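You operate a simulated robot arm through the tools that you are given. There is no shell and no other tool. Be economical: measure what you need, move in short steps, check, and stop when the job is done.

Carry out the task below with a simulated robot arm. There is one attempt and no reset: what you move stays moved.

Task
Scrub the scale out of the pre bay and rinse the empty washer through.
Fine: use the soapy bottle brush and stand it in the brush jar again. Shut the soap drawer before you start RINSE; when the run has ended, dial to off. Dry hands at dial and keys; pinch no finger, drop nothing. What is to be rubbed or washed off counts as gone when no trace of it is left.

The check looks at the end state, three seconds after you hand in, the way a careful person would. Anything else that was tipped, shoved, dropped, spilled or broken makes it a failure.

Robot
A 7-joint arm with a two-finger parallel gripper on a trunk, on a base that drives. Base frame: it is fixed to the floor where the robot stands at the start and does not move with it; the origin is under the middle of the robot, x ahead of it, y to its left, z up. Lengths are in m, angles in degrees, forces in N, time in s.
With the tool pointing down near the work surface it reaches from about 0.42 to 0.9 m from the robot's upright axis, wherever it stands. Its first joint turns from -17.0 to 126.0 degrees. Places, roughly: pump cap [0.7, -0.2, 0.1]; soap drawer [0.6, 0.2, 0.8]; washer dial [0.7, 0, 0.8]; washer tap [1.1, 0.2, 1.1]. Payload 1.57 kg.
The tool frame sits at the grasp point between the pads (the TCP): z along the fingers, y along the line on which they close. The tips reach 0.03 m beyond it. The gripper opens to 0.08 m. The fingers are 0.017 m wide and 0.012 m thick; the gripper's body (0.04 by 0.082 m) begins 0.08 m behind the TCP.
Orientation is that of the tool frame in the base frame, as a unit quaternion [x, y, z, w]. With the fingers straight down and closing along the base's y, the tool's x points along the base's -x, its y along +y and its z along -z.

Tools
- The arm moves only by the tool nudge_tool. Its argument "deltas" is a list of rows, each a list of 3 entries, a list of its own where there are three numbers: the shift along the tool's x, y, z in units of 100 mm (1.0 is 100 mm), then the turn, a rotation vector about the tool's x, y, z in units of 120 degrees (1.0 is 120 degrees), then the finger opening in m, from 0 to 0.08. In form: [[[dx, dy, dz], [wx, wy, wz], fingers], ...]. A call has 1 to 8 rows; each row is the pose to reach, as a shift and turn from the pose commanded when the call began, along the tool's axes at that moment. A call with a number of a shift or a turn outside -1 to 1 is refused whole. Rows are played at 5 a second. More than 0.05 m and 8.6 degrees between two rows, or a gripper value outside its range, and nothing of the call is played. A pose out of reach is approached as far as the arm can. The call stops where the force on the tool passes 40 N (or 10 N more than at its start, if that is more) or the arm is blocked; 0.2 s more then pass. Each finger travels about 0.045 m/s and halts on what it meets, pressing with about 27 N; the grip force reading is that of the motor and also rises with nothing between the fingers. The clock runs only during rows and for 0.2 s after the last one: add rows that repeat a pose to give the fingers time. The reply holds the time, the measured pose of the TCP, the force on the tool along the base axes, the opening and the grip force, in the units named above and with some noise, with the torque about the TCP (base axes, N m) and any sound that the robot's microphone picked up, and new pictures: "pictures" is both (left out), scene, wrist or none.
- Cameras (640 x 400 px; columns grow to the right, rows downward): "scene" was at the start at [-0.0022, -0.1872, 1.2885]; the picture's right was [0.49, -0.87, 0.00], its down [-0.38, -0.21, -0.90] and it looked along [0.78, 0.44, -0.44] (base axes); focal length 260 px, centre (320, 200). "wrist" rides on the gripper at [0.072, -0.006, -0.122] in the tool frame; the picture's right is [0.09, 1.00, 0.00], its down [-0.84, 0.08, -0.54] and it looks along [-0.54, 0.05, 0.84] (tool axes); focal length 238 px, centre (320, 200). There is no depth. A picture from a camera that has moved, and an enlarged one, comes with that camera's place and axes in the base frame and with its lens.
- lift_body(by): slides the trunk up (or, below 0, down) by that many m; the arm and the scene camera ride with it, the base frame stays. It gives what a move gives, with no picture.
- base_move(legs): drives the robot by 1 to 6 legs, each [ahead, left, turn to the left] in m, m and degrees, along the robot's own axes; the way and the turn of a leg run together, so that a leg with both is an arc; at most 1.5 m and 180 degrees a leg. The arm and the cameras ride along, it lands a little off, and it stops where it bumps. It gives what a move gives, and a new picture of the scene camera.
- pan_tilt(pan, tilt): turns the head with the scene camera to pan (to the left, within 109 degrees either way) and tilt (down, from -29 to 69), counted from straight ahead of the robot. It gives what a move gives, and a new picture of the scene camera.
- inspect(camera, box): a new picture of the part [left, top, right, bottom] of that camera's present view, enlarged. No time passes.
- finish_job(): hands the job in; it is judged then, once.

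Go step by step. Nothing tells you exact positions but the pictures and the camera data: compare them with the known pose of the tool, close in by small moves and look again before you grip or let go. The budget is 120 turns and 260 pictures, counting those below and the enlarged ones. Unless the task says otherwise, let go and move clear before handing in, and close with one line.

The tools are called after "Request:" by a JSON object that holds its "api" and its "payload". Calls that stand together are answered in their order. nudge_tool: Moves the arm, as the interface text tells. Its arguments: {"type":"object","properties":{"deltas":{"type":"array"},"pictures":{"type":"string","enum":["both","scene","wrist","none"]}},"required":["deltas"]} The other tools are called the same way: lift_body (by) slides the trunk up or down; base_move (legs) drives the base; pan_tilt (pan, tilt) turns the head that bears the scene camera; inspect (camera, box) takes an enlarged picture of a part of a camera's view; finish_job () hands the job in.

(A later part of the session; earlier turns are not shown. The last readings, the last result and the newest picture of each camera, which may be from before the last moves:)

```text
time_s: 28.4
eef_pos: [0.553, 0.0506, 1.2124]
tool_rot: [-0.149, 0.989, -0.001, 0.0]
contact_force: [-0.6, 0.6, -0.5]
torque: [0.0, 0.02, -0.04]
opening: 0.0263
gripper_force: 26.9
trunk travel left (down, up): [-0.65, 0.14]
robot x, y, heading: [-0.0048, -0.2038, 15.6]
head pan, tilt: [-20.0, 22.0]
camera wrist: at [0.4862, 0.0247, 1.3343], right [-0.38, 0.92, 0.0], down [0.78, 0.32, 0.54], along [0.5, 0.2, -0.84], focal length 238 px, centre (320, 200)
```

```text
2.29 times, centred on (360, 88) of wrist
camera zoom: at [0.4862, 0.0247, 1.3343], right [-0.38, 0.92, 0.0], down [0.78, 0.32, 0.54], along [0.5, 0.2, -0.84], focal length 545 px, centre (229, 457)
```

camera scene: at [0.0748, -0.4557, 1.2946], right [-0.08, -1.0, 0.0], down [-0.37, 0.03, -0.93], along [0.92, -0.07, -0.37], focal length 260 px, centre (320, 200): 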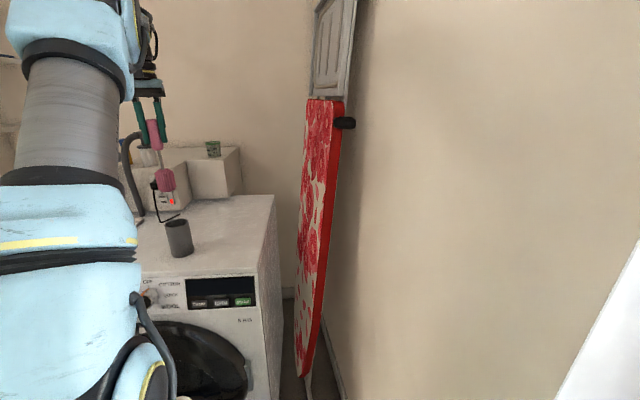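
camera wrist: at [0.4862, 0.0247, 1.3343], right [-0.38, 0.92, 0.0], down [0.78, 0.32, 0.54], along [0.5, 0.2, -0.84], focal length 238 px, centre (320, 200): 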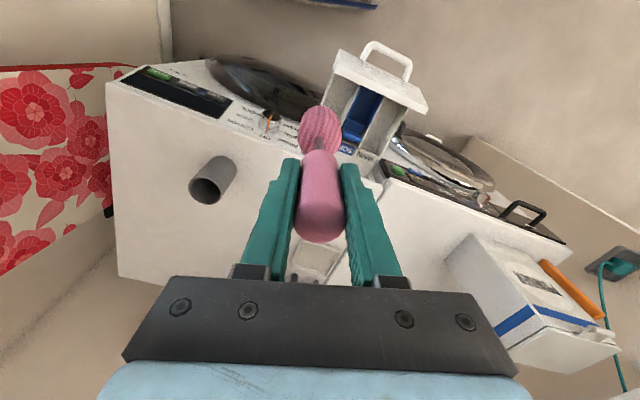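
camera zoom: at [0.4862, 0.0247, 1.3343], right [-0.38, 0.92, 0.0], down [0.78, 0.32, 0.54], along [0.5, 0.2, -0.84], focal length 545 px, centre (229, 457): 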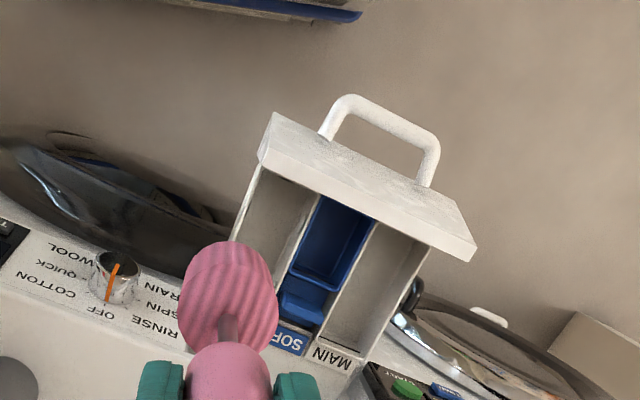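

By triangulation the PRE bay spans about x 0.52–0.64, y 0.067–0.127, rim z 0.76. I'll square the yaw and lower a bit beside the bay to look into it.

Request:
{"api": "nudge_tool", "payload": {"deltas": [[[0.06, -0.2, 0.3], [0, 0, -0.07], 0.0], [[0.12, -0.4, 0.6], [0, 0, -0.14], 0.0], [[0.12, -0.4, 0.9], [0, 0, -0.143], 0.0]], "pictures": "wrist"}}

Request:
{"api": "inspect", "payload": {"camera": "wrist", "box": [300, 0, 480, 150]}}

```text
time_s: 29.1
eef_pos: [0.5531, 0.0112, 1.1227]
tool_rot: [-0.295, 0.956, -0.001, 0.0]
contact_force: [-0.7, 0.3, 0.3]
torque: [-0.01, 0.0, 0.03]
opening: 0.0266
gripper_force: 27.1
trunk travel left (down, up): [-0.65, 0.14]
robot x, y, heading: [-0.0004, -0.2038, 15.9]
head pan, tilt: [-20.0, 22.0]
camera wrist: at [0.4974, -0.0341, 1.2447], right [-0.64, 0.77, 0.0], down [0.65, 0.54, 0.54], along [0.42, 0.34, -0.84], focal length 238 px, centre (320, 200)
```

wrist: 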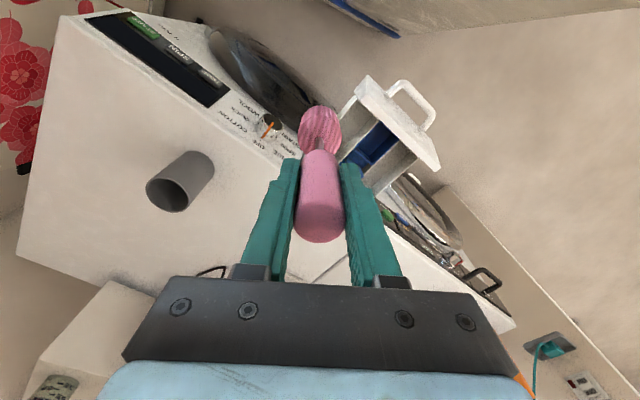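

```text
2.67 times, centred on (390, 75) of wrist
camera zoom: at [0.4974, -0.0341, 1.2447], right [-0.64, 0.77, 0.0], down [0.65, 0.54, 0.54], along [0.42, 0.34, -0.84], focal length 636 px, centre (133, 533)
```

zoom: 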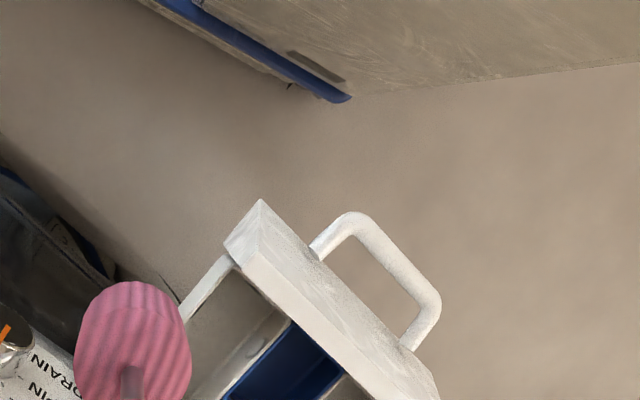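

I turned the wrong way; correcting the yaw by +34° and backing off slightly to see into the bay.

Request:
{"api": "nudge_tool", "payload": {"deltas": [[[0.12, 0.05, 0], [0, 0, 0.0715], 0.0], [[0.24, 0.1, 0], [0, 0, 0.143], 0.0], [[0.35, 0.15, 0], [0, 0, 0.2145], 0.0], [[0.47, 0.2, 0], [0, 0, 0.286], 0.0], [[0.47, 0.2, 0], [0, 0, 0.286], 0.0]], "pictures": "wrist"}}

Request:
{"api": "inspect", "payload": {"camera": "wrist", "box": [320, 30, 460, 150]}}

```text
time_s: 30.4
eef_pos: [0.5024, -0.0018, 1.1205]
tool_rot: [0.002, 1.0, -0.002, 0.0]
contact_force: [-0.2, 0.3, 0.0]
torque: [0.06, 0.04, -0.01]
opening: 0.0265
gripper_force: 26.6
trunk travel left (down, up): [-0.65, 0.14]
robot x, y, heading: [0.0016, -0.2023, 15.5]
head pan, tilt: [-20.0, 22.0]
camera wrist: at [0.4317, -0.0069, 1.242], right [-0.09, 1.0, 0.0], down [0.84, 0.08, 0.54], along [0.54, 0.05, -0.84], focal length 238 px, centre (320, 200)
```

wrist: 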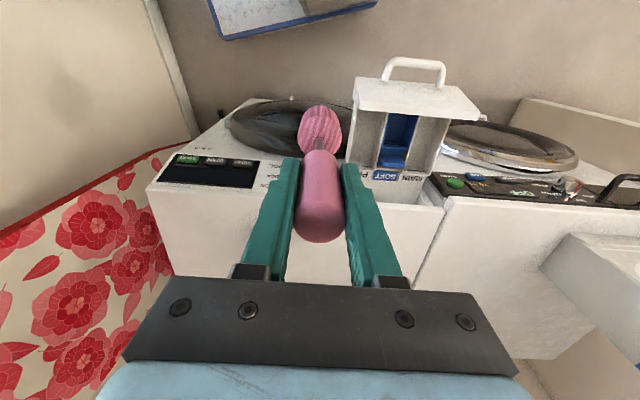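

```text
3.33 times, centred on (390, 90) of wrist
camera zoom: at [0.4317, -0.0069, 1.242], right [-0.09, 1.0, 0.0], down [0.84, 0.08, 0.54], along [0.54, 0.05, -0.84], focal length 794 px, centre (87, 567)
```

zoom: 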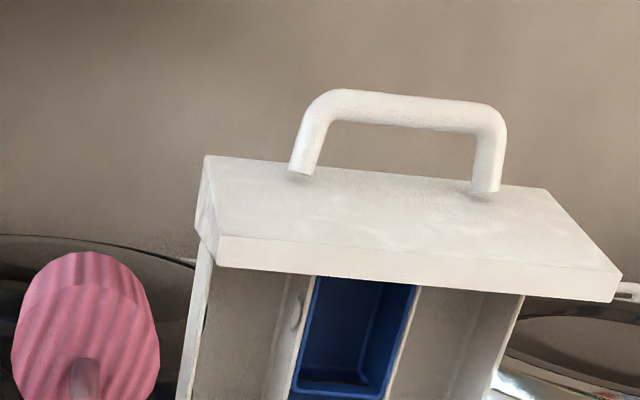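

The bay floor isn't visible from here; I move forward so that the camera looks straight down into it.

Request:
{"api": "nudge_tool", "payload": {"deltas": [[[-0.45, 0.1, 0], [0, 0, 0], 0.0], [[-0.9, 0.2, 0], [0, 0, 0], 0.0], [[-1.0, 0.25, 0], [0, 0, 0], 0.0]], "pictures": "wrist"}}

Request:
{"api": "inspect", "payload": {"camera": "wrist", "box": [310, 10, 450, 130]}}

```text
time_s: 31.1
eef_pos: [0.603, 0.0235, 1.1219]
tool_rot: [0.001, 1.0, -0.001, 0.0]
contact_force: [0.2, 0.6, -0.8]
torque: [0.03, -0.02, -0.04]
opening: 0.0263
gripper_force: 26.5
trunk travel left (down, up): [-0.65, 0.14]
robot x, y, heading: [-0.0036, -0.2054, 15.9]
head pan, tilt: [-20.0, 22.0]
camera wrist: at [0.5316, 0.0185, 1.2431], right [-0.09, 1.0, 0.0], down [0.84, 0.08, 0.54], along [0.54, 0.05, -0.84], focal length 238 px, centre (320, 200)
```

wrist: 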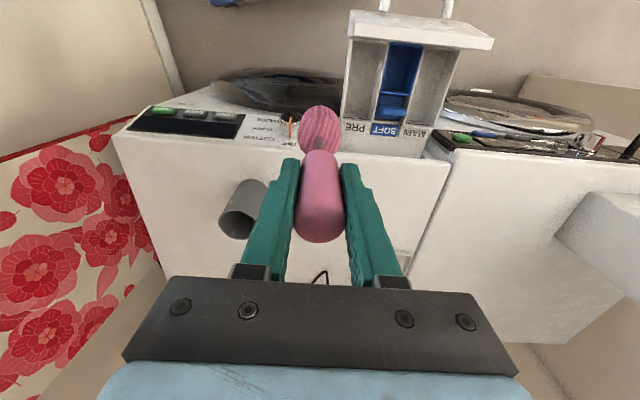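

```text
3.33 times, centred on (380, 70) of wrist
camera zoom: at [0.5316, 0.0185, 1.2431], right [-0.09, 1.0, 0.0], down [0.84, 0.08, 0.54], along [0.54, 0.05, -0.84], focal length 794 px, centre (120, 633)
```

zoom: 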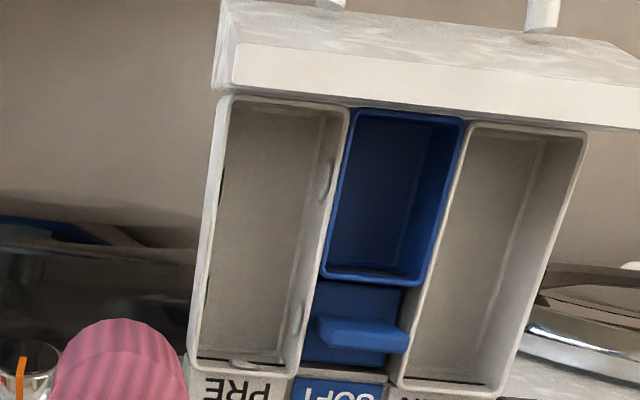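

I can see pale spots on the PRE bay walls and rear lip. I'll go lower and zoom for detail.

Request:
{"api": "nudge_tool", "payload": {"deltas": [[[0.1, 0, 0.4], [0, 0, 0], 0.0], [[0.2, 0, 0.8], [0, 0, 0], 0.0], [[0.2, 0, 0.9], [0, 0, 0], 0.0]], "pictures": "wrist"}}

Request:
{"api": "inspect", "payload": {"camera": "wrist", "box": [340, 10, 420, 130]}}

```text
time_s: 31.9
eef_pos: [0.5835, 0.0224, 1.028]
tool_rot: [0.0, 1.0, 0.0, -0.001]
contact_force: [0.0, 0.3, 0.5]
torque: [-0.03, 0.02, 0.02]
opening: 0.0266
gripper_force: 26.6
trunk travel left (down, up): [-0.65, 0.14]
robot x, y, heading: [0.0021, -0.2046, 16.0]
head pan, tilt: [-20.0, 22.0]
camera wrist: at [0.5106, 0.0174, 1.1501], right [-0.09, 1.0, 0.0], down [0.84, 0.08, 0.54], along [0.54, 0.05, -0.84], focal length 238 px, centre (320, 200)
```

wrist: 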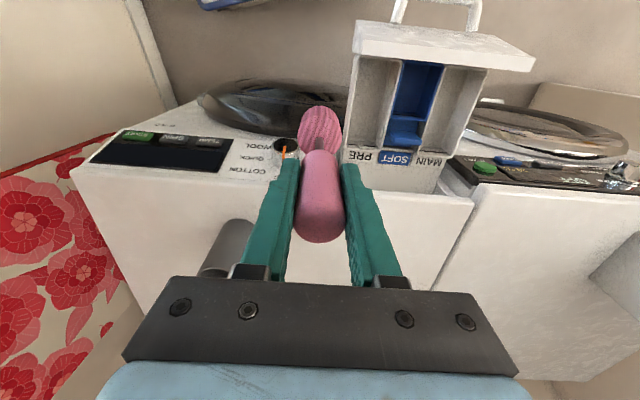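

```text
3.33 times, centred on (380, 70) of wrist
camera zoom: at [0.5106, 0.0174, 1.1501], right [-0.09, 1.0, 0.0], down [0.84, 0.08, 0.54], along [0.54, 0.05, -0.84], focal length 794 px, centre (120, 633)
```

zoom: 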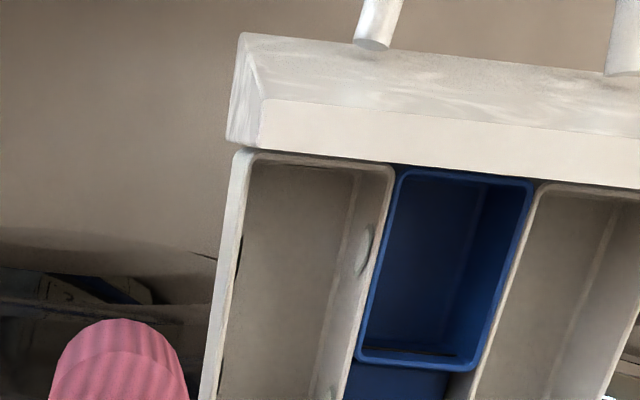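

Pale oval patches are on the bay's left wall. I'll look from the other side to see its right wall.

Request:
{"api": "nudge_tool", "payload": {"deltas": [[[0, 0, -0.4], [0, 0, 0], 0.0], [[0, 0.4, -0.6], [0, 0, 0], 0.0], [[-0.1, 0.8, -0.6], [0, 0, 0], 0.0], [[-0.15, 1.0, -0.6], [0, 0, 0], 0.0]], "pictures": "none"}}

Request:
{"api": "nudge_tool", "payload": {"deltas": [[[0, 0.4, 0], [0, 0, 0], 0.0], [[0, 0.8, 0], [0, 0, 0], 0.0], [[0, 0.8, 0.3], [0, 0, 0], 0.0]], "pictures": "wrist"}}

Request:
{"api": "inspect", "payload": {"camera": "wrist", "box": [210, 10, 310, 160]}}

```text
time_s: 33.0
eef_pos: [0.5977, 0.1222, 1.0893]
tool_rot: [0.001, 1.0, -0.001, 0.0]
contact_force: [-0.2, -0.1, -0.3]
torque: [-0.01, -0.01, 0.03]
opening: 0.0262
gripper_force: 26.6
trunk travel left (down, up): [-0.65, 0.14]
robot x, y, heading: [0.001, -0.2044, 15.8]
head pan, tilt: [-20.0, 22.0]
```

```text
time_s: 33.8
eef_pos: [0.5974, 0.2041, 1.0578]
tool_rot: [0.001, 1.0, 0.0, 0.001]
contact_force: [-0.1, 0.4, -0.7]
torque: [0.04, 0.03, 0.02]
opening: 0.0265
gripper_force: 27.3
trunk travel left (down, up): [-0.65, 0.14]
robot x, y, heading: [0.0001, -0.2042, 16.0]
head pan, tilt: [-20.0, 22.0]
camera wrist: at [0.5249, 0.1977, 1.181], right [-0.09, 1.0, 0.0], down [0.84, 0.08, 0.54], along [0.54, 0.05, -0.84], focal length 238 px, centre (320, 200)
```

wrist: 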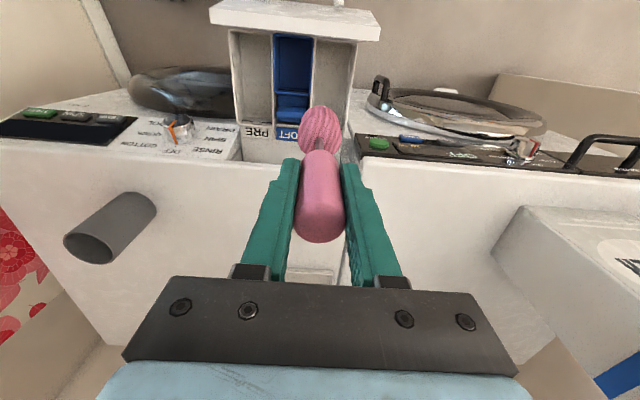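

```text
2.67 times, centred on (260, 85) of wrist
camera zoom: at [0.5249, 0.1977, 1.181], right [-0.09, 1.0, 0.0], down [0.84, 0.08, 0.54], along [0.54, 0.05, -0.84], focal length 636 px, centre (480, 507)
```

zoom: 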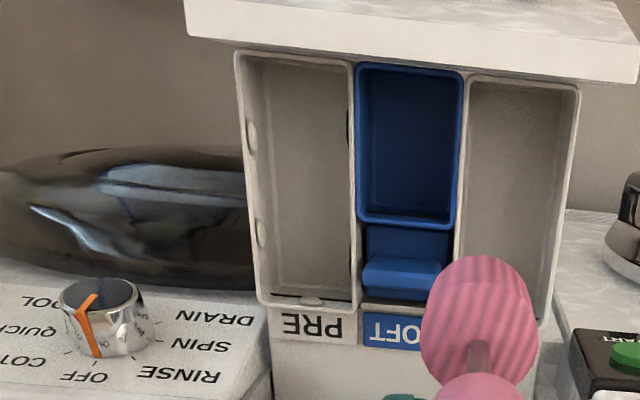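

Scale patches sit on both side walls and on the rear wall, about mid-height; the bay is about 45 mm deep. I'll bring the brush head over the bay's centre.

Request:
{"api": "nudge_tool", "payload": {"deltas": [[[0.1, -0.4, 0], [0, 0, 0], 0.0], [[0.15, -0.8, 0.2], [0, 0, 0], 0.0], [[0.17, -1.0, 0.5], [0, 0, 0], 0.0]], "pictures": "none"}}

Request:
{"api": "nudge_tool", "payload": {"deltas": [[[0, -0.07, 0.2], [0, 0, 0], 0.0], [[0, -0.07, 0.5], [0, 0, 0], 0.0], [[0, -0.07, 0.5], [0, 0, 0], 0.0]], "pictures": "both"}}

Request:
{"api": "inspect", "payload": {"camera": "wrist", "box": [260, 0, 440, 150]}}

```text
time_s: 34.5
eef_pos: [0.5799, 0.1021, 1.0147]
tool_rot: [0.001, 1.0, -0.001, 0.0]
contact_force: [0.8, 0.7, 0.3]
torque: [-0.01, 0.01, 0.0]
opening: 0.0266
gripper_force: 27.3
trunk travel left (down, up): [-0.65, 0.14]
robot x, y, heading: [-0.0026, -0.2049, 15.5]
head pan, tilt: [-20.0, 22.0]
```

```text
time_s: 35.4
eef_pos: [0.5823, 0.0988, 0.9605]
tool_rot: [0.001, 1.0, -0.001, 0.0]
contact_force: [0.6, -0.7, -0.3]
torque: [-0.02, 0.03, -0.03]
opening: 0.0263
gripper_force: 27.0
trunk travel left (down, up): [-0.65, 0.14]
robot x, y, heading: [-0.0016, -0.2034, 15.6]
head pan, tilt: [-20.0, 22.0]
camera scene: at [0.0747, -0.4558, 1.2946], right [-0.08, -1.0, 0.0], down [-0.37, 0.03, -0.93], along [0.92, -0.07, -0.37], focal length 260 px, centre (320, 200)
camera wrist: at [0.5102, 0.0923, 1.0822], right [-0.09, 1.0, 0.0], down [0.84, 0.08, 0.54], along [0.54, 0.05, -0.84], focal length 238 px, centre (320, 200)
```

scene: 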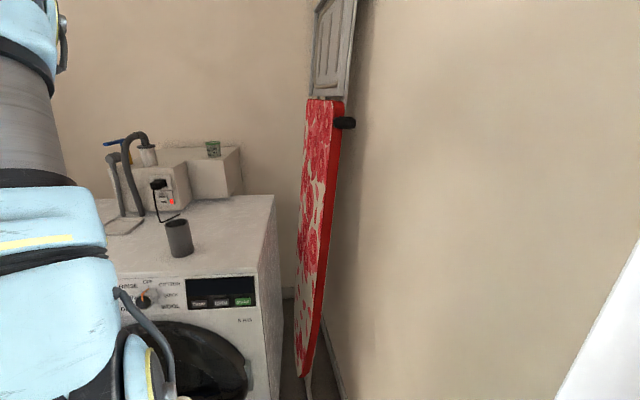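
wrist: 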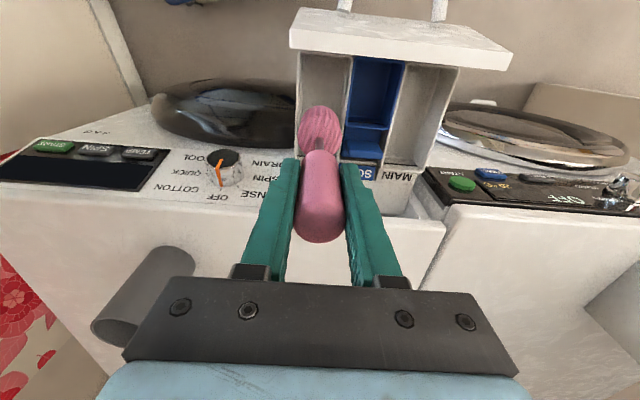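

```text
2.67 times, centred on (350, 75) of wrist
camera zoom: at [0.5102, 0.0923, 1.0822], right [-0.09, 1.0, 0.0], down [0.84, 0.08, 0.54], along [0.54, 0.05, -0.84], focal length 636 px, centre (240, 533)
```

zoom: 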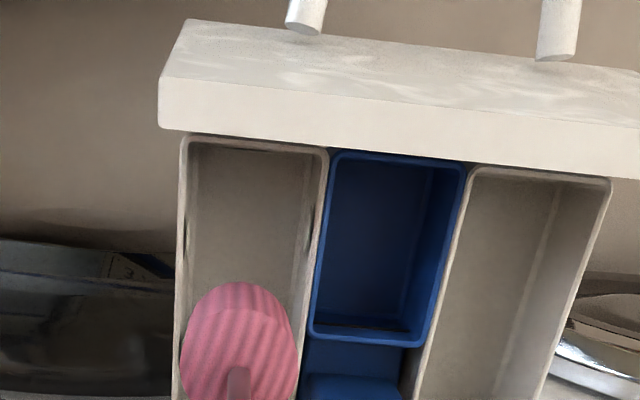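

The bay centre is y≈0.0995 and the head (≈47 mm) nearly fills the bay's width. Lowering the head into it in small steps.

Request:
{"api": "nudge_tool", "payload": {"deltas": [[[0, 0.01, 0.25], [0, 0, 0], 0.0], [[0, 0.01, 0.5], [0, 0, 0], 0.0], [[0, 0.01, 0.65], [0, 0, 0], 0.0], [[0, 0.01, 0.65], [0, 0, 0], 0.0]], "pictures": "wrist"}}

Request:
{"api": "inspect", "payload": {"camera": "wrist", "box": [240, 0, 440, 150]}}

```text
time_s: 36.4
eef_pos: [0.5835, 0.0987, 0.8968]
tool_rot: [0.002, 1.0, -0.001, 0.0]
contact_force: [0.1, -1.0, 0.1]
torque: [0.0, -0.03, 0.0]
opening: 0.0264
gripper_force: 27.2
trunk travel left (down, up): [-0.65, 0.14]
robot x, y, heading: [-0.002, -0.2015, 15.7]
head pan, tilt: [-20.0, 22.0]
camera wrist: at [0.511, 0.0935, 1.0188], right [-0.09, 1.0, 0.0], down [0.84, 0.08, 0.54], along [0.54, 0.05, -0.84], focal length 238 px, centre (320, 200)
```

wrist: 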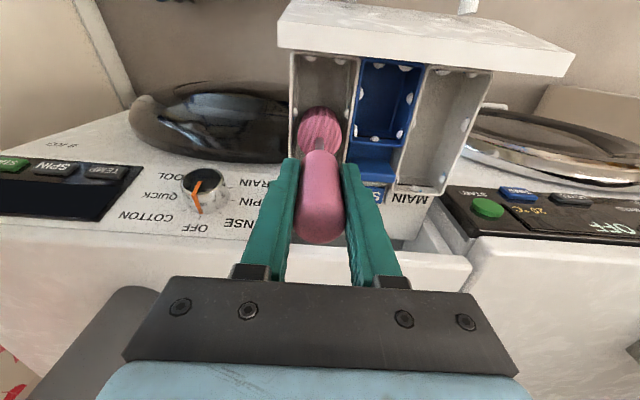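

```text
2.67 times, centred on (340, 75) of wrist
camera zoom: at [0.511, 0.0935, 1.0188], right [-0.09, 1.0, 0.0], down [0.84, 0.08, 0.54], along [0.54, 0.05, -0.84], focal length 636 px, centre (267, 533)
```

zoom: 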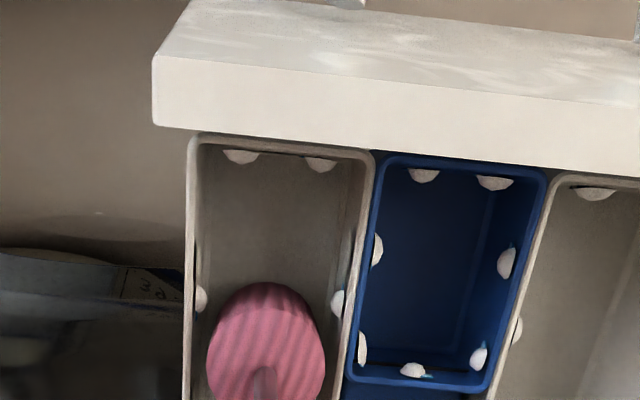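

White scale deposits now show on all walls of the pre bay (front, both sides, rear), just below the rim. I'll lower a little more and scrub along the front half, both sides.

Request:
{"api": "nudge_tool", "payload": {"deltas": [[[0, 0, 0.12], [0, 0, 0], 0.0], [[0, 0.07, 0.12], [0, 0, 0], 0.0], [[0.2, 0.07, 0.12], [0, 0, 0], 0.0], [[0.4, 0.07, 0.12], [0, 0, 0], 0.0], [[0.44, 0.0, 0.12], [0, 0, 0], 0.0], [[0.44, -0.07, 0.12], [0, 0, 0], 0.0], [[0.2, -0.07, 0.12], [0, 0, 0], 0.0], [[0.0, -0.07, 0.12], [0, 0, 0], 0.0]], "pictures": "wrist"}}

Request:
{"api": "inspect", "payload": {"camera": "wrist", "box": [240, 0, 440, 150]}}

```text
time_s: 37.0
eef_pos: [0.5818, 0.1052, 0.8876]
tool_rot: [0.003, 1.0, 0.001, 0.003]
contact_force: [-1.4, -1.6, 13.5]
torque: [-0.2, 0.29, -0.01]
opening: 0.0264
gripper_force: 26.3
trunk travel left (down, up): [-0.65, 0.14]
robot x, y, heading: [-0.0019, -0.2008, 16.0]
head pan, tilt: [-20.0, 22.0]
stopped in row 3: the force on the tool passed its limit at 42 N (the readings are from after the stop); the commanded pose is now the measured one
camera wrist: at [0.5084, 0.0995, 1.0095], right [-0.09, 1.0, 0.0], down [0.83, 0.07, 0.55], along [0.55, 0.05, -0.84], focal length 238 px, centre (320, 200)
```

wrist: 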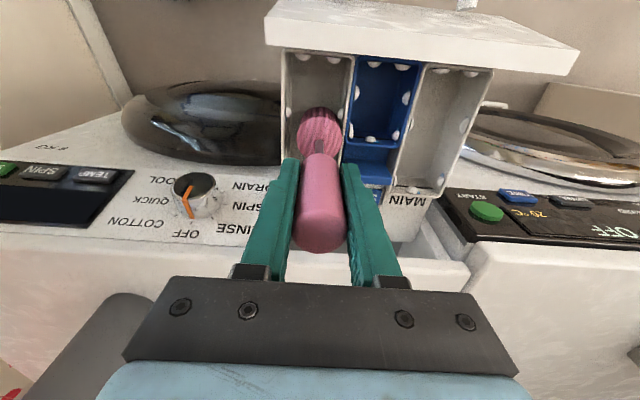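

```text
2.67 times, centred on (340, 75) of wrist
camera zoom: at [0.5084, 0.0995, 1.0095], right [-0.09, 1.0, 0.0], down [0.83, 0.07, 0.55], along [0.55, 0.05, -0.84], focal length 636 px, centre (267, 533)
```

zoom: 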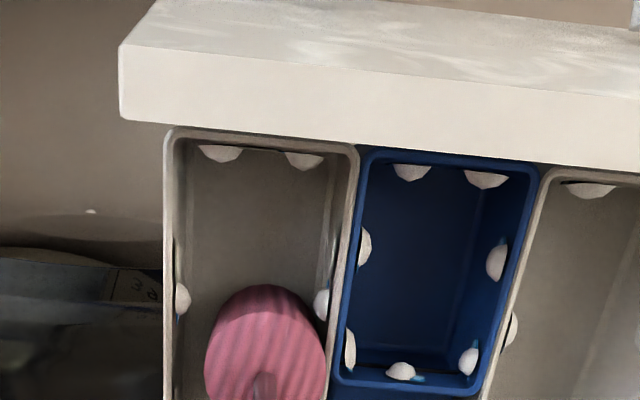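

The head reached the floor of the bay (42 N), so that was a touch too low. I'll raise 4 mm and sweep.

Request:
{"api": "nudge_tool", "payload": {"deltas": [[[0, 0, -0.05], [0, 0, 0], 0.0], [[0.1, 0, -0.05], [0, 0, 0], 0.0], [[0.2, 0, -0.05], [0, 0, 0], 0.0], [[0.3, 0, -0.05], [0, 0, 0], 0.0], [[0.38, 0, -0.05], [0, 0, 0], 0.0]], "pictures": "wrist"}}

Request:
{"api": "inspect", "payload": {"camera": "wrist", "box": [240, 0, 440, 150]}}

```text
time_s: 38.2
eef_pos: [0.5432, 0.1051, 0.8919]
tool_rot: [0.002, 1.0, -0.001, 0.003]
contact_force: [-0.4, 0.3, -1.2]
torque: [0.02, 0.01, -0.02]
opening: 0.0264
gripper_force: 27.1
trunk travel left (down, up): [-0.65, 0.14]
robot x, y, heading: [-0.0008, -0.2053, 15.4]
head pan, tilt: [-20.0, 22.0]
camera wrist: at [0.4702, 0.0997, 1.0139], right [-0.09, 1.0, 0.0], down [0.83, 0.08, 0.55], along [0.54, 0.05, -0.84], focal length 238 px, centre (320, 200)
```

wrist: 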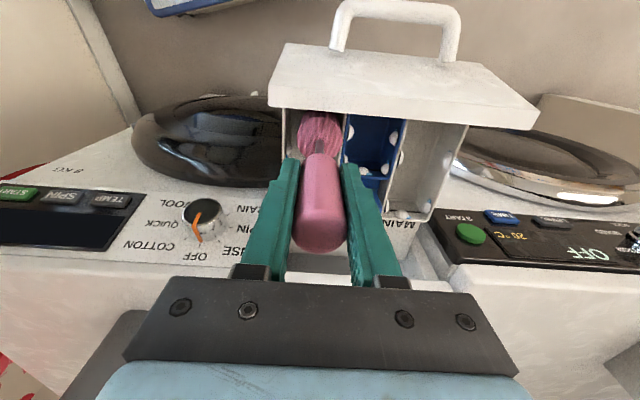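

```text
2.67 times, centred on (340, 75) of wrist
camera zoom: at [0.4702, 0.0997, 1.0139], right [-0.09, 1.0, 0.0], down [0.83, 0.08, 0.55], along [0.54, 0.05, -0.84], focal length 636 px, centre (267, 533)
```

zoom: 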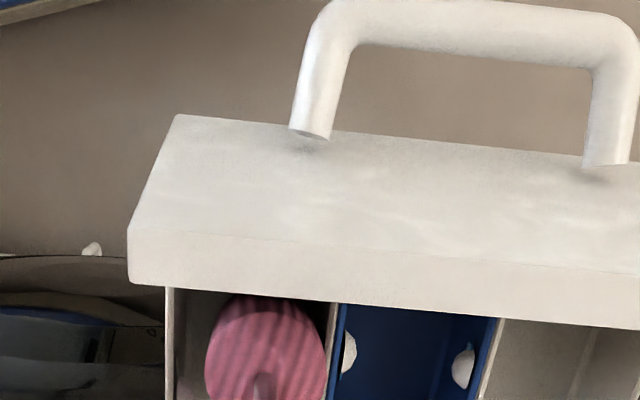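

No wall contact force yet. I'll feel for the left wall and the front wall gently.

Request:
{"api": "nudge_tool", "payload": {"deltas": [[[0, 0.04, 0], [0, 0, 0], 0.0], [[0, 0.07, 0], [0, 0, 0], 0.0], [[0, 0.07, 0], [0, 0, 0], 0.0]], "pictures": "none"}}

Request:
{"api": "nudge_tool", "payload": {"deltas": [[[0.05, 0, 0], [0, 0, 0], 0.0], [[0.1, 0, 0], [0, 0, 0], 0.0], [[0.1, 0, 0], [0, 0, 0], 0.0]], "pictures": "none"}}

```text
time_s: 39.0
eef_pos: [0.5426, 0.1104, 0.891]
tool_rot: [0.002, 1.0, -0.003, 0.002]
contact_force: [-0.3, -14.0, 2.6]
torque: [-1.58, 0.04, -0.03]
opening: 0.0268
gripper_force: 27.5
trunk travel left (down, up): [-0.65, 0.14]
robot x, y, heading: [-0.0034, -0.2028, 15.5]
head pan, tilt: [-20.0, 22.0]
```

```text
time_s: 39.8
eef_pos: [0.5331, 0.1111, 0.892]
tool_rot: [0.003, 1.0, -0.001, 0.003]
contact_force: [4.8, -17.5, -1.8]
torque: [-1.93, -0.54, -0.09]
opening: 0.0273
gripper_force: 27.0
trunk travel left (down, up): [-0.65, 0.14]
robot x, y, heading: [0.0039, -0.2012, 15.6]
head pan, tilt: [-20.0, 22.0]
```

Wall contact begins near y≈0.107 and x≈0.536. Now I scrub along the left wall to the rear, then across the rear wall.

Request:
{"api": "nudge_tool", "payload": {"deltas": [[[0, -0.03, 0], [0, 0, 0], 0.0], [[-0.3, -0.03, 0], [0, 0, 0], 0.0], [[-0.6, -0.03, 0], [0, 0, 0], 0.0], [[-0.85, -0.03, 0], [0, 0, 0], 0.0], [[-0.9, -0.05, 0], [0, 0, 0], 0.0], [[-0.9, -0.12, 0], [0, 0, 0], 0.0], [[-0.9, -0.2, 0], [0, 0, 0], 0.0]], "pictures": "wrist"}}

Request:
{"api": "inspect", "payload": {"camera": "wrist", "box": [240, 0, 440, 150]}}

```text
time_s: 41.4
eef_pos: [0.6235, 0.0918, 0.8913]
tool_rot: [0.002, 1.0, -0.001, 0.002]
contact_force: [0.2, 0.4, -0.9]
torque: [0.0, -0.01, 0.01]
opening: 0.0262
gripper_force: 27.3
trunk travel left (down, up): [-0.65, 0.14]
robot x, y, heading: [-0.002, -0.2009, 15.7]
head pan, tilt: [-20.0, 22.0]
camera wrist: at [0.5511, 0.0858, 1.0133], right [-0.09, 1.0, 0.0], down [0.83, 0.08, 0.55], along [0.54, 0.05, -0.84], focal length 238 px, centre (320, 200)
```

wrist: 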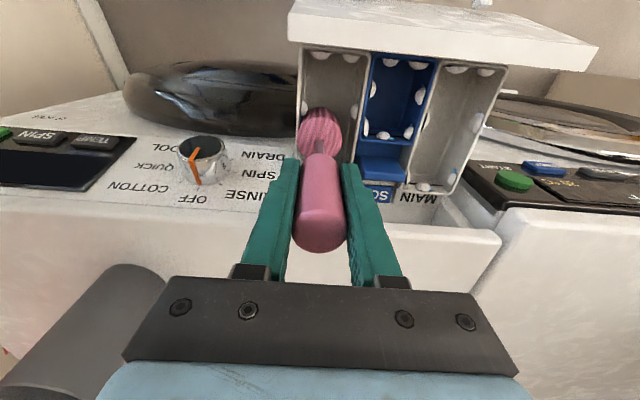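

```text
2.67 times, centred on (340, 75) of wrist
camera zoom: at [0.5511, 0.0858, 1.0133], right [-0.09, 1.0, 0.0], down [0.83, 0.08, 0.55], along [0.54, 0.05, -0.84], focal length 636 px, centre (267, 533)
```

zoom: 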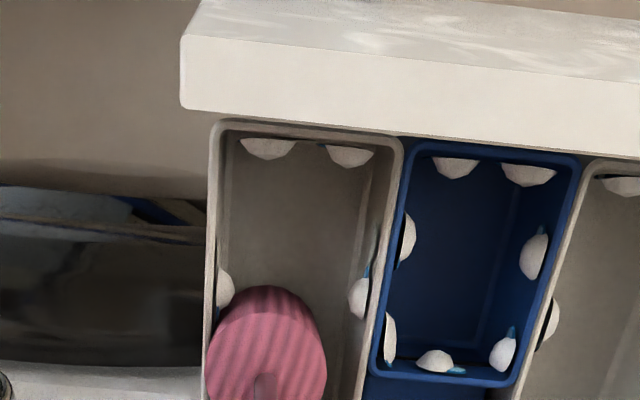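

The blobs remain visible in all bays, so I'm not sure yet what they are. I'll finish the lap along the right wall and the front, then lift out and compare.

Request:
{"api": "nudge_tool", "payload": {"deltas": [[[-0.05, -0.03, 0], [0, 0, 0], 0.0], [[0.2, -0.03, 0], [0, 0, 0], 0.0], [[0.45, -0.03, 0], [0, 0, 0], 0.0], [[0.7, -0.03, 0], [0, 0, 0], 0.0], [[0.9, -0.0, 0], [0, 0, 0], 0.0], [[0.9, 0.06, 0], [0, 0, 0], 0.0], [[0.9, 0.14, 0], [0, 0, 0], 0.0]], "pictures": "none"}}

Request:
{"api": "nudge_tool", "payload": {"deltas": [[[-0.3, -0.07, 0], [0, 0, 0], 0.0], [[-0.5, -0.07, -0.3], [0, 0, 0], 0.0], [[-0.5, -0.07, -0.7], [0, 0, 0], 0.0], [[-0.5, -0.07, -1.0], [0, 0, 0], 0.0]], "pictures": "wrist"}}

Request:
{"api": "inspect", "payload": {"camera": "wrist", "box": [250, 0, 450, 150]}}

```text
time_s: 43.0
eef_pos: [0.5335, 0.1066, 0.8909]
tool_rot: [0.002, 1.0, -0.001, 0.003]
contact_force: [1.9, -0.8, -0.6]
torque: [-0.07, -0.2, 0.01]
opening: 0.0261
gripper_force: 26.7
trunk travel left (down, up): [-0.65, 0.14]
robot x, y, heading: [0.0003, -0.2025, 15.4]
head pan, tilt: [-20.0, 22.0]
```

```text
time_s: 44.0
eef_pos: [0.5854, 0.101, 0.9882]
tool_rot: [0.002, 1.0, 0.0, 0.003]
contact_force: [-0.3, 0.6, -0.6]
torque: [-0.01, 0.05, 0.01]
opening: 0.0265
gripper_force: 27.0
trunk travel left (down, up): [-0.65, 0.14]
robot x, y, heading: [0.0014, -0.2034, 15.4]
head pan, tilt: [-20.0, 22.0]
camera wrist: at [0.512, 0.0948, 1.1099], right [-0.09, 1.0, 0.0], down [0.83, 0.08, 0.55], along [0.54, 0.05, -0.84], focal length 238 px, centre (320, 200)
```

wrist: 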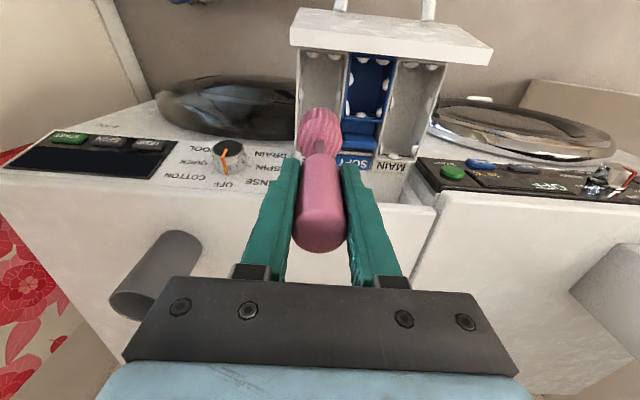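

```text
2.67 times, centred on (350, 75) of wrist
camera zoom: at [0.512, 0.0948, 1.1099], right [-0.09, 1.0, 0.0], down [0.83, 0.08, 0.55], along [0.54, 0.05, -0.84], focal length 636 px, centre (240, 533)
```

zoom: 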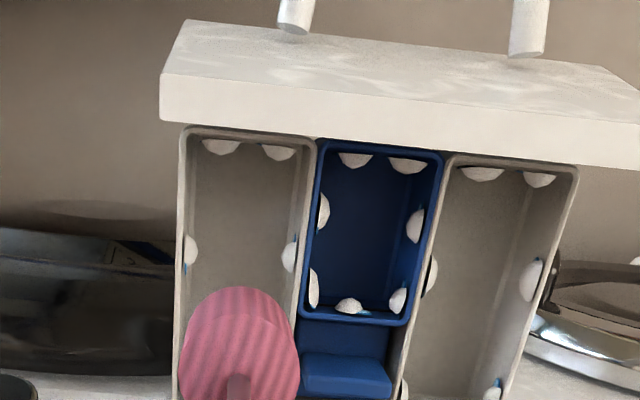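

The white blobs appeared everywhere once the soapy brush went in, so they may be lather. I'll compare with the same viewpoint used before scrubbing.

Request:
{"api": "nudge_tool", "payload": {"deltas": [[[0, -0.1, -0.4], [0, 0, 0], 0.0], [[-0.1, -0.4, -0.8], [0, 0, 0], 0.0], [[-0.2, -0.77, -1.0], [0, 0, 0], 0.0], [[-0.2, -0.77, -1.0], [0, 0, 0], 0.0]], "pictures": "wrist"}}

Request:
{"api": "inspect", "payload": {"camera": "wrist", "box": [335, 20, 425, 130]}}

```text
refused: row 2 steps farther than a row can; nothing moved
```

```text
3.64 times, centred on (380, 75) of wrist
camera zoom: at [0.512, 0.0948, 1.1099], right [-0.09, 1.0, 0.0], down [0.83, 0.08, 0.55], along [0.54, 0.05, -0.84], focal length 867 px, centre (102, 654)
```

zoom: 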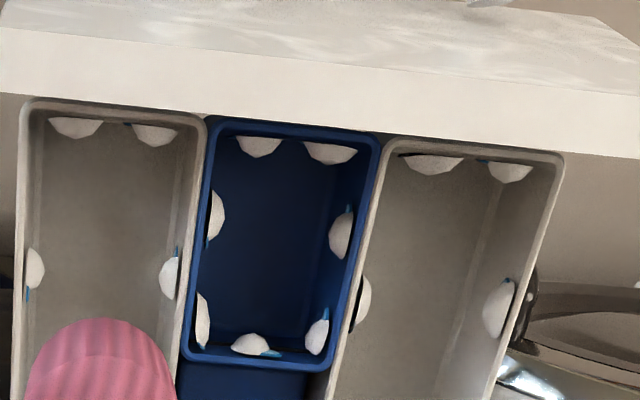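

Too large a step; splitting it finer.

Request:
{"api": "nudge_tool", "payload": {"deltas": [[[0, 0, -0.4], [0, 0, 0], 0.0], [[0, -0.25, -0.7], [0, 0, 0], 0.0], [[-0.1, -0.6, -0.9], [0, 0, 0], 0.0], [[-0.2, -0.77, -1.0], [0, 0, 0], 0.0], [[-0.2, -0.77, -1.0], [0, 0, 0], 0.0]], "pictures": "wrist"}}

Request:
{"api": "inspect", "payload": {"camera": "wrist", "box": [335, 20, 425, 130]}}

```text
time_s: 45.2
eef_pos: [0.6024, 0.022, 1.0904]
tool_rot: [0.002, 1.0, -0.001, 0.003]
contact_force: [0.6, 0.4, -0.7]
torque: [-0.01, 0.0, 0.02]
opening: 0.0265
gripper_force: 27.2
trunk travel left (down, up): [-0.65, 0.14]
robot x, y, heading: [-0.0009, -0.2009, 15.7]
head pan, tilt: [-20.0, 22.0]
camera wrist: at [0.5297, 0.0165, 1.2121], right [-0.09, 1.0, 0.0], down [0.83, 0.08, 0.55], along [0.54, 0.05, -0.84], focal length 238 px, centre (320, 200)
```

wrist: 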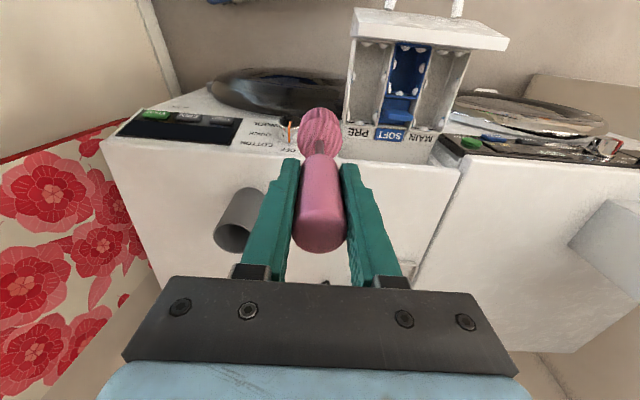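

```text
3.64 times, centred on (380, 75) of wrist
camera zoom: at [0.5297, 0.0165, 1.2121], right [-0.09, 1.0, 0.0], down [0.83, 0.08, 0.55], along [0.54, 0.05, -0.84], focal length 867 px, centre (102, 654)
```

zoom: 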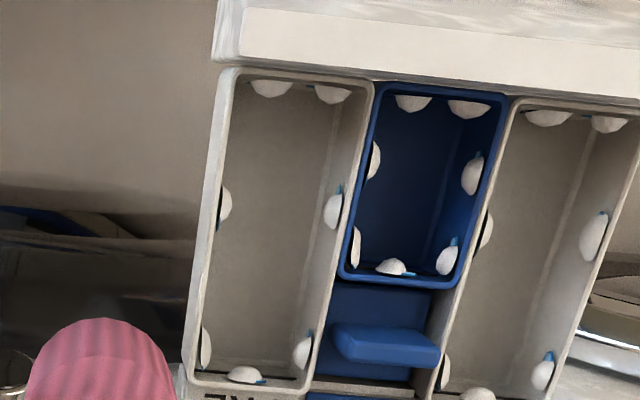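

Each blob looks like lather with a wet trickle. I'll zoom hard on the PRE walls versus the MAIN walls to see whether any scale remains underneath.

Request:
{"api": "inspect", "payload": {"camera": "wrist", "box": [345, 60, 385, 130]}}

Request:
{"api": "inspect", "payload": {"camera": "wrist", "box": [384, 60, 424, 130]}}

```text
5.71 times, centred on (365, 95) of wrist
camera zoom: at [0.5297, 0.0165, 1.2121], right [-0.09, 1.0, 0.0], down [0.83, 0.08, 0.55], along [0.54, 0.05, -0.84], focal length 1362 px, centre (63, 800)
```

zoom: 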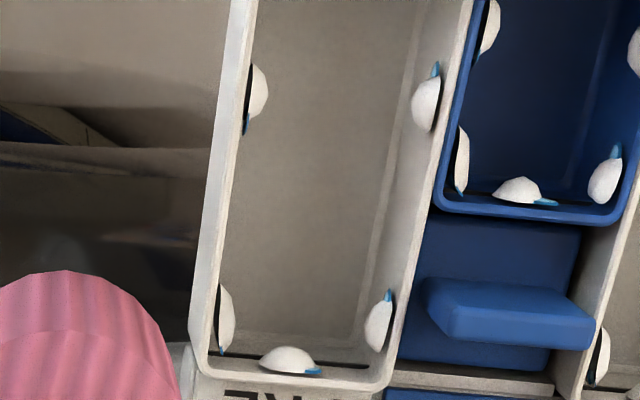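

```text
5.71 times, centred on (404, 95) of wrist
camera zoom: at [0.5297, 0.0165, 1.2121], right [-0.09, 1.0, 0.0], down [0.83, 0.08, 0.55], along [0.54, 0.05, -0.84], focal length 1362 px, centre (-160, 800)
```

zoom: 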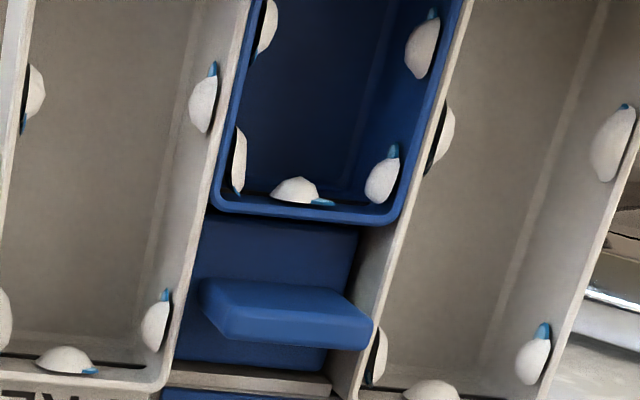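

I can't separate scale from lather with certainty, so I'll do a second, firmer lap including the floor. Returning over the bay and lowering.

Request:
{"api": "nudge_tool", "payload": {"deltas": [[[0.05, 0.3, 0.2], [0, 0, 0], 0.0], [[0.12, 0.6, 0.5], [0, 0, 0], 0.0], [[0.17, 0.775, 0.8], [0, 0, 0], 0.0], [[0.17, 0.775, 1.0], [0, 0, 0], 0.0]], "pictures": "none"}}

Request:
{"api": "nudge_tool", "payload": {"deltas": [[[0, 0, 0.4], [0, 0, 0], 0.0], [[0, 0, 0.8], [0, 0, 0], 0.0], [[0, 0, 0.97], [0, 0, 0], 0.0], [[0, 0, 1.0], [0, 0, 0], 0.0]], "pictures": "none"}}

```text
time_s: 46.2
eef_pos: [0.5849, 0.0992, 0.9876]
tool_rot: [0.002, 1.0, 0.0, 0.003]
contact_force: [-0.1, 0.6, -0.6]
torque: [0.03, 0.0, -0.01]
opening: 0.0265
gripper_force: 26.9
trunk travel left (down, up): [-0.65, 0.14]
robot x, y, heading: [-0.0028, -0.2037, 15.6]
head pan, tilt: [-20.0, 22.0]
```

```text
time_s: 47.2
eef_pos: [0.5867, 0.099, 0.8906]
tool_rot: [0.002, 1.0, -0.001, 0.002]
contact_force: [-0.5, 0.0, -0.7]
torque: [0.0, 0.01, 0.02]
opening: 0.026
gripper_force: 27.8
trunk travel left (down, up): [-0.65, 0.14]
robot x, y, heading: [-0.0013, -0.2043, 15.6]
head pan, tilt: [-20.0, 22.0]
```

Head is in at floor height. Sweeping the floor line, then pressing along the left wall.

Request:
{"api": "nudge_tool", "payload": {"deltas": [[[0.2, 0, 0.02], [0, 0, 0], 0.0], [[0.45, 0, 0.02], [0, 0, 0], 0.0], [[0.2, 0, 0.02], [0, 0, 0], 0.0], [[-0.1, 0, 0.02], [0, 0, 0], 0.0], [[-0.35, 0, 0.02], [0, 0, 0], 0.0], [[-0.35, 0.05, 0.0], [0, 0, 0], 0.0], [[-0.35, 0.1, 0.0], [0, 0, 0], 0.0], [[-0.35, 0.1, 0.0], [0, 0, 0], 0.0]], "pictures": "none"}}

Request:
{"api": "nudge_tool", "payload": {"deltas": [[[0.2, 0, 0], [0, 0, 0], 0.0], [[0.4, 0, 0], [0, 0, 0], 0.0], [[0.6, 0, 0], [0, 0, 0], 0.0], [[0.8, 0, 0], [0, 0, 0], 0.0], [[0.9, 0, 0], [0, 0, 0], 0.0], [[0.6, 0, 0], [0, 0, 0], 0.0], [[0.3, 0, 0], [0, 0, 0], 0.0], [[0.0, 0, 0], [0, 0, 0], 0.0]], "pictures": "none"}}

```text
time_s: 49.0
eef_pos: [0.6213, 0.1082, 0.8917]
tool_rot: [0.002, 1.0, -0.001, 0.002]
contact_force: [0.4, -0.4, -0.2]
torque: [-0.06, 0.01, 0.04]
opening: 0.0264
gripper_force: 27.0
trunk travel left (down, up): [-0.65, 0.14]
robot x, y, heading: [0.0009, -0.2039, 15.7]
head pan, tilt: [-20.0, 22.0]
```

```text
time_s: 50.8
eef_pos: [0.6215, 0.1079, 0.8911]
tool_rot: [0.002, 1.0, 0.001, 0.004]
contact_force: [0.5, -0.2, -1.2]
torque: [-0.06, -0.04, 0.01]
opening: 0.0261
gripper_force: 26.5
trunk travel left (down, up): [-0.65, 0.14]
robot x, y, heading: [-0.0024, -0.2041, 15.5]
head pan, tilt: [-20.0, 22.0]
```

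No force at y=0.108, so I press 3 mm more along the left wall and then probe the rear wall.

Request:
{"api": "nudge_tool", "payload": {"deltas": [[[0.0, 0.03, 0], [0, 0, 0], 0.0], [[0.2, 0.03, 0], [0, 0, 0], 0.0], [[0.4, 0.03, 0], [0, 0, 0], 0.0], [[0.65, 0.03, 0], [0, 0, 0], 0.0], [[0.85, 0.03, 0], [0, 0, 0], 0.0], [[0.5, 0.03, 0], [0, 0, 0], 0.0], [[0.2, 0.03, 0], [0, 0, 0], 0.0], [[0.0, 0.03, 0], [0, 0, 0], 0.0]], "pictures": "none"}}

Request:
{"api": "nudge_tool", "payload": {"deltas": [[[0.0, -0.04, 0], [0, 0, 0], 0.0], [[-0.03, -0.04, 0], [0, 0, 0], 0.0], [[-0.06, -0.04, 0], [0, 0, 0], 0.0], [[-0.06, -0.04, 0], [0, 0, 0], 0.0]], "pictures": "none"}}

```text
time_s: 52.6
eef_pos: [0.6213, 0.1111, 0.8901]
tool_rot: [0.002, 1.0, -0.001, 0.003]
contact_force: [0.8, -18.1, 3.7]
torque: [-1.94, -0.12, -0.1]
opening: 0.0275
gripper_force: 27.1
trunk travel left (down, up): [-0.65, 0.14]
robot x, y, heading: [-0.0023, -0.2019, 15.7]
head pan, tilt: [-20.0, 22.0]
```

```text
time_s: 53.6
eef_pos: [0.6251, 0.1081, 0.8917]
tool_rot: [0.002, 1.0, 0.0, 0.003]
contact_force: [-1.5, -4.4, -0.6]
torque: [-0.49, 0.2, 0.0]
opening: 0.0264
gripper_force: 26.7
trunk travel left (down, up): [-0.65, 0.14]
robot x, y, heading: [-0.0035, -0.2007, 15.7]
head pan, tilt: [-20.0, 22.0]
```

Left wall scrubbed firmly, rear wall contact found. Now across the rear wall and then the right wall.

Request:
{"api": "nudge_tool", "payload": {"deltas": [[[-0.02, -0.03, 0], [0, 0, 0], 0.0], [[-0.03, -0.1, 0], [0, 0, 0], 0.0], [[-0.03, -0.16, 0], [0, 0, 0], 0.0], [[-0.03, -0.05, 0], [0, 0, 0], 0.0], [[-0.03, -0.16, 0], [0, 0, 0], 0.0], [[0.03, -0.18, 0], [0, 0, 0], 0.0], [[0.03, -0.2, 0], [0, 0, 0], 0.0], [[0.03, -0.2, 0], [0, 0, 0], 0.0]], "pictures": "wrist"}}

```text
time_s: 55.4
eef_pos: [0.6261, 0.0887, 0.8915]
tool_rot: [0.002, 1.0, -0.001, 0.002]
contact_force: [0.0, 1.2, -1.1]
torque: [0.13, -0.01, 0.0]
opening: 0.0265
gripper_force: 26.8
trunk travel left (down, up): [-0.65, 0.14]
robot x, y, heading: [0.0002, -0.2013, 15.5]
head pan, tilt: [-20.0, 22.0]
camera wrist: at [0.552, 0.0833, 1.0136], right [-0.09, 1.0, 0.0], down [0.83, 0.08, 0.55], along [0.54, 0.05, -0.84], focal length 238 px, centre (320, 200)
```

wrist: 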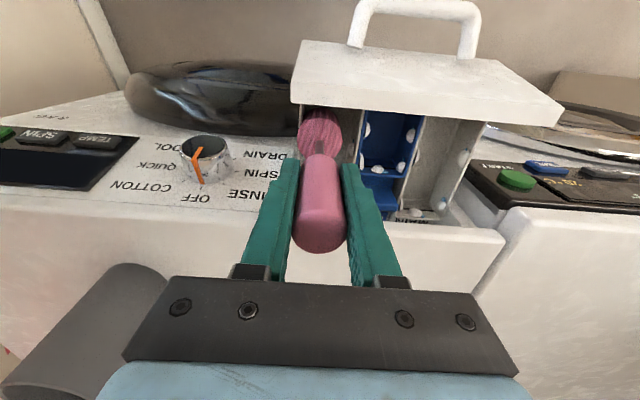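

The drawer slid inward about 8 cm with the strokes – it moves freely. I'll pull it out again with the head against the front wall, then only press on outward strokes where the end stop holds it.

Request:
{"api": "nudge_tool", "payload": {"deltas": [[[0.0, 0.11, 0], [0, 0, 0], 0.0], [[0.2, 0.11, 0], [0, 0, 0], 0.0], [[0.4, 0.11, 0], [0, 0, 0], 0.0], [[0.6, 0.11, 0], [0, 0, 0], 0.0], [[0.8, 0.11, 0], [0, 0, 0], 0.0], [[0.88, 0.11, 0], [0, 0, 0], 0.0], [[0.92, 0.11, 0], [0, 0, 0], 0.0], [[0.92, 0.11, 0], [0, 0, 0], 0.0]], "pictures": "wrist"}}

```text
time_s: 57.2
eef_pos: [0.5302, 0.0998, 0.8896]
tool_rot: [0.002, 1.0, -0.001, 0.003]
contact_force: [1.2, 0.1, -0.8]
torque: [-0.04, -0.19, 0.01]
opening: 0.0263
gripper_force: 26.6
trunk travel left (down, up): [-0.65, 0.14]
robot x, y, heading: [-0.0019, -0.2023, 15.8]
head pan, tilt: [-20.0, 22.0]
camera wrist: at [0.4583, 0.0936, 1.0126], right [-0.09, 1.0, 0.0], down [0.83, 0.07, 0.55], along [0.54, 0.05, -0.84], focal length 238 px, centre (320, 200)
```

wrist: 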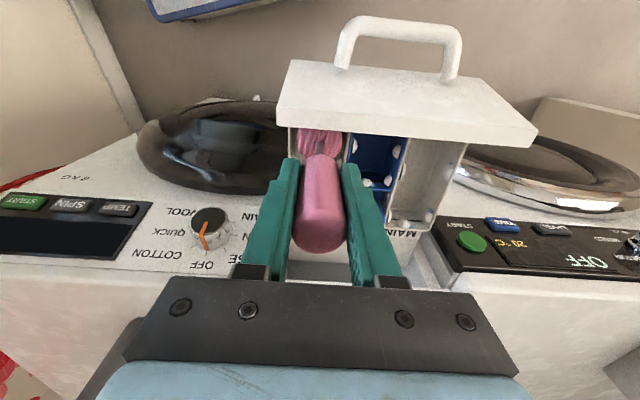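

The drawer is out again. I'll check that it is at its end stop with a little more pull.

Request:
{"api": "nudge_tool", "payload": {"deltas": [[[0.05, 0, 0], [0, 0, 0], 0.0], [[0.1, 0, 0], [0, 0, 0], 0.0], [[0.15, 0, 0], [0, 0, 0], 0.0], [[0.15, 0, 0], [0, 0, 0], 0.0]], "pictures": "none"}}

Request:
{"api": "inspect", "payload": {"camera": "wrist", "box": [260, 60, 440, 240]}}

```text
time_s: 58.2
eef_pos: [0.5201, 0.0995, 0.8923]
tool_rot: [0.002, 1.0, 0.0, 0.003]
contact_force: [8.6, -1.6, 2.1]
torque: [-0.13, -0.94, 0.02]
opening: 0.0263
gripper_force: 26.7
trunk travel left (down, up): [-0.65, 0.14]
robot x, y, heading: [-0.004, -0.2035, 15.5]
head pan, tilt: [-20.0, 22.0]
```

```text
2.22 times, centred on (350, 150) of wrist
camera zoom: at [0.4458, 0.0944, 1.0135], right [-0.09, 1.0, 0.0], down [0.83, 0.07, 0.55], along [0.55, 0.05, -0.84], focal length 530 px, centre (253, 311)
```

zoom: 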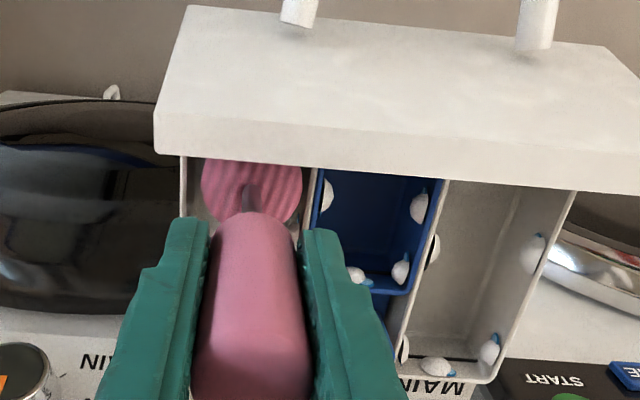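

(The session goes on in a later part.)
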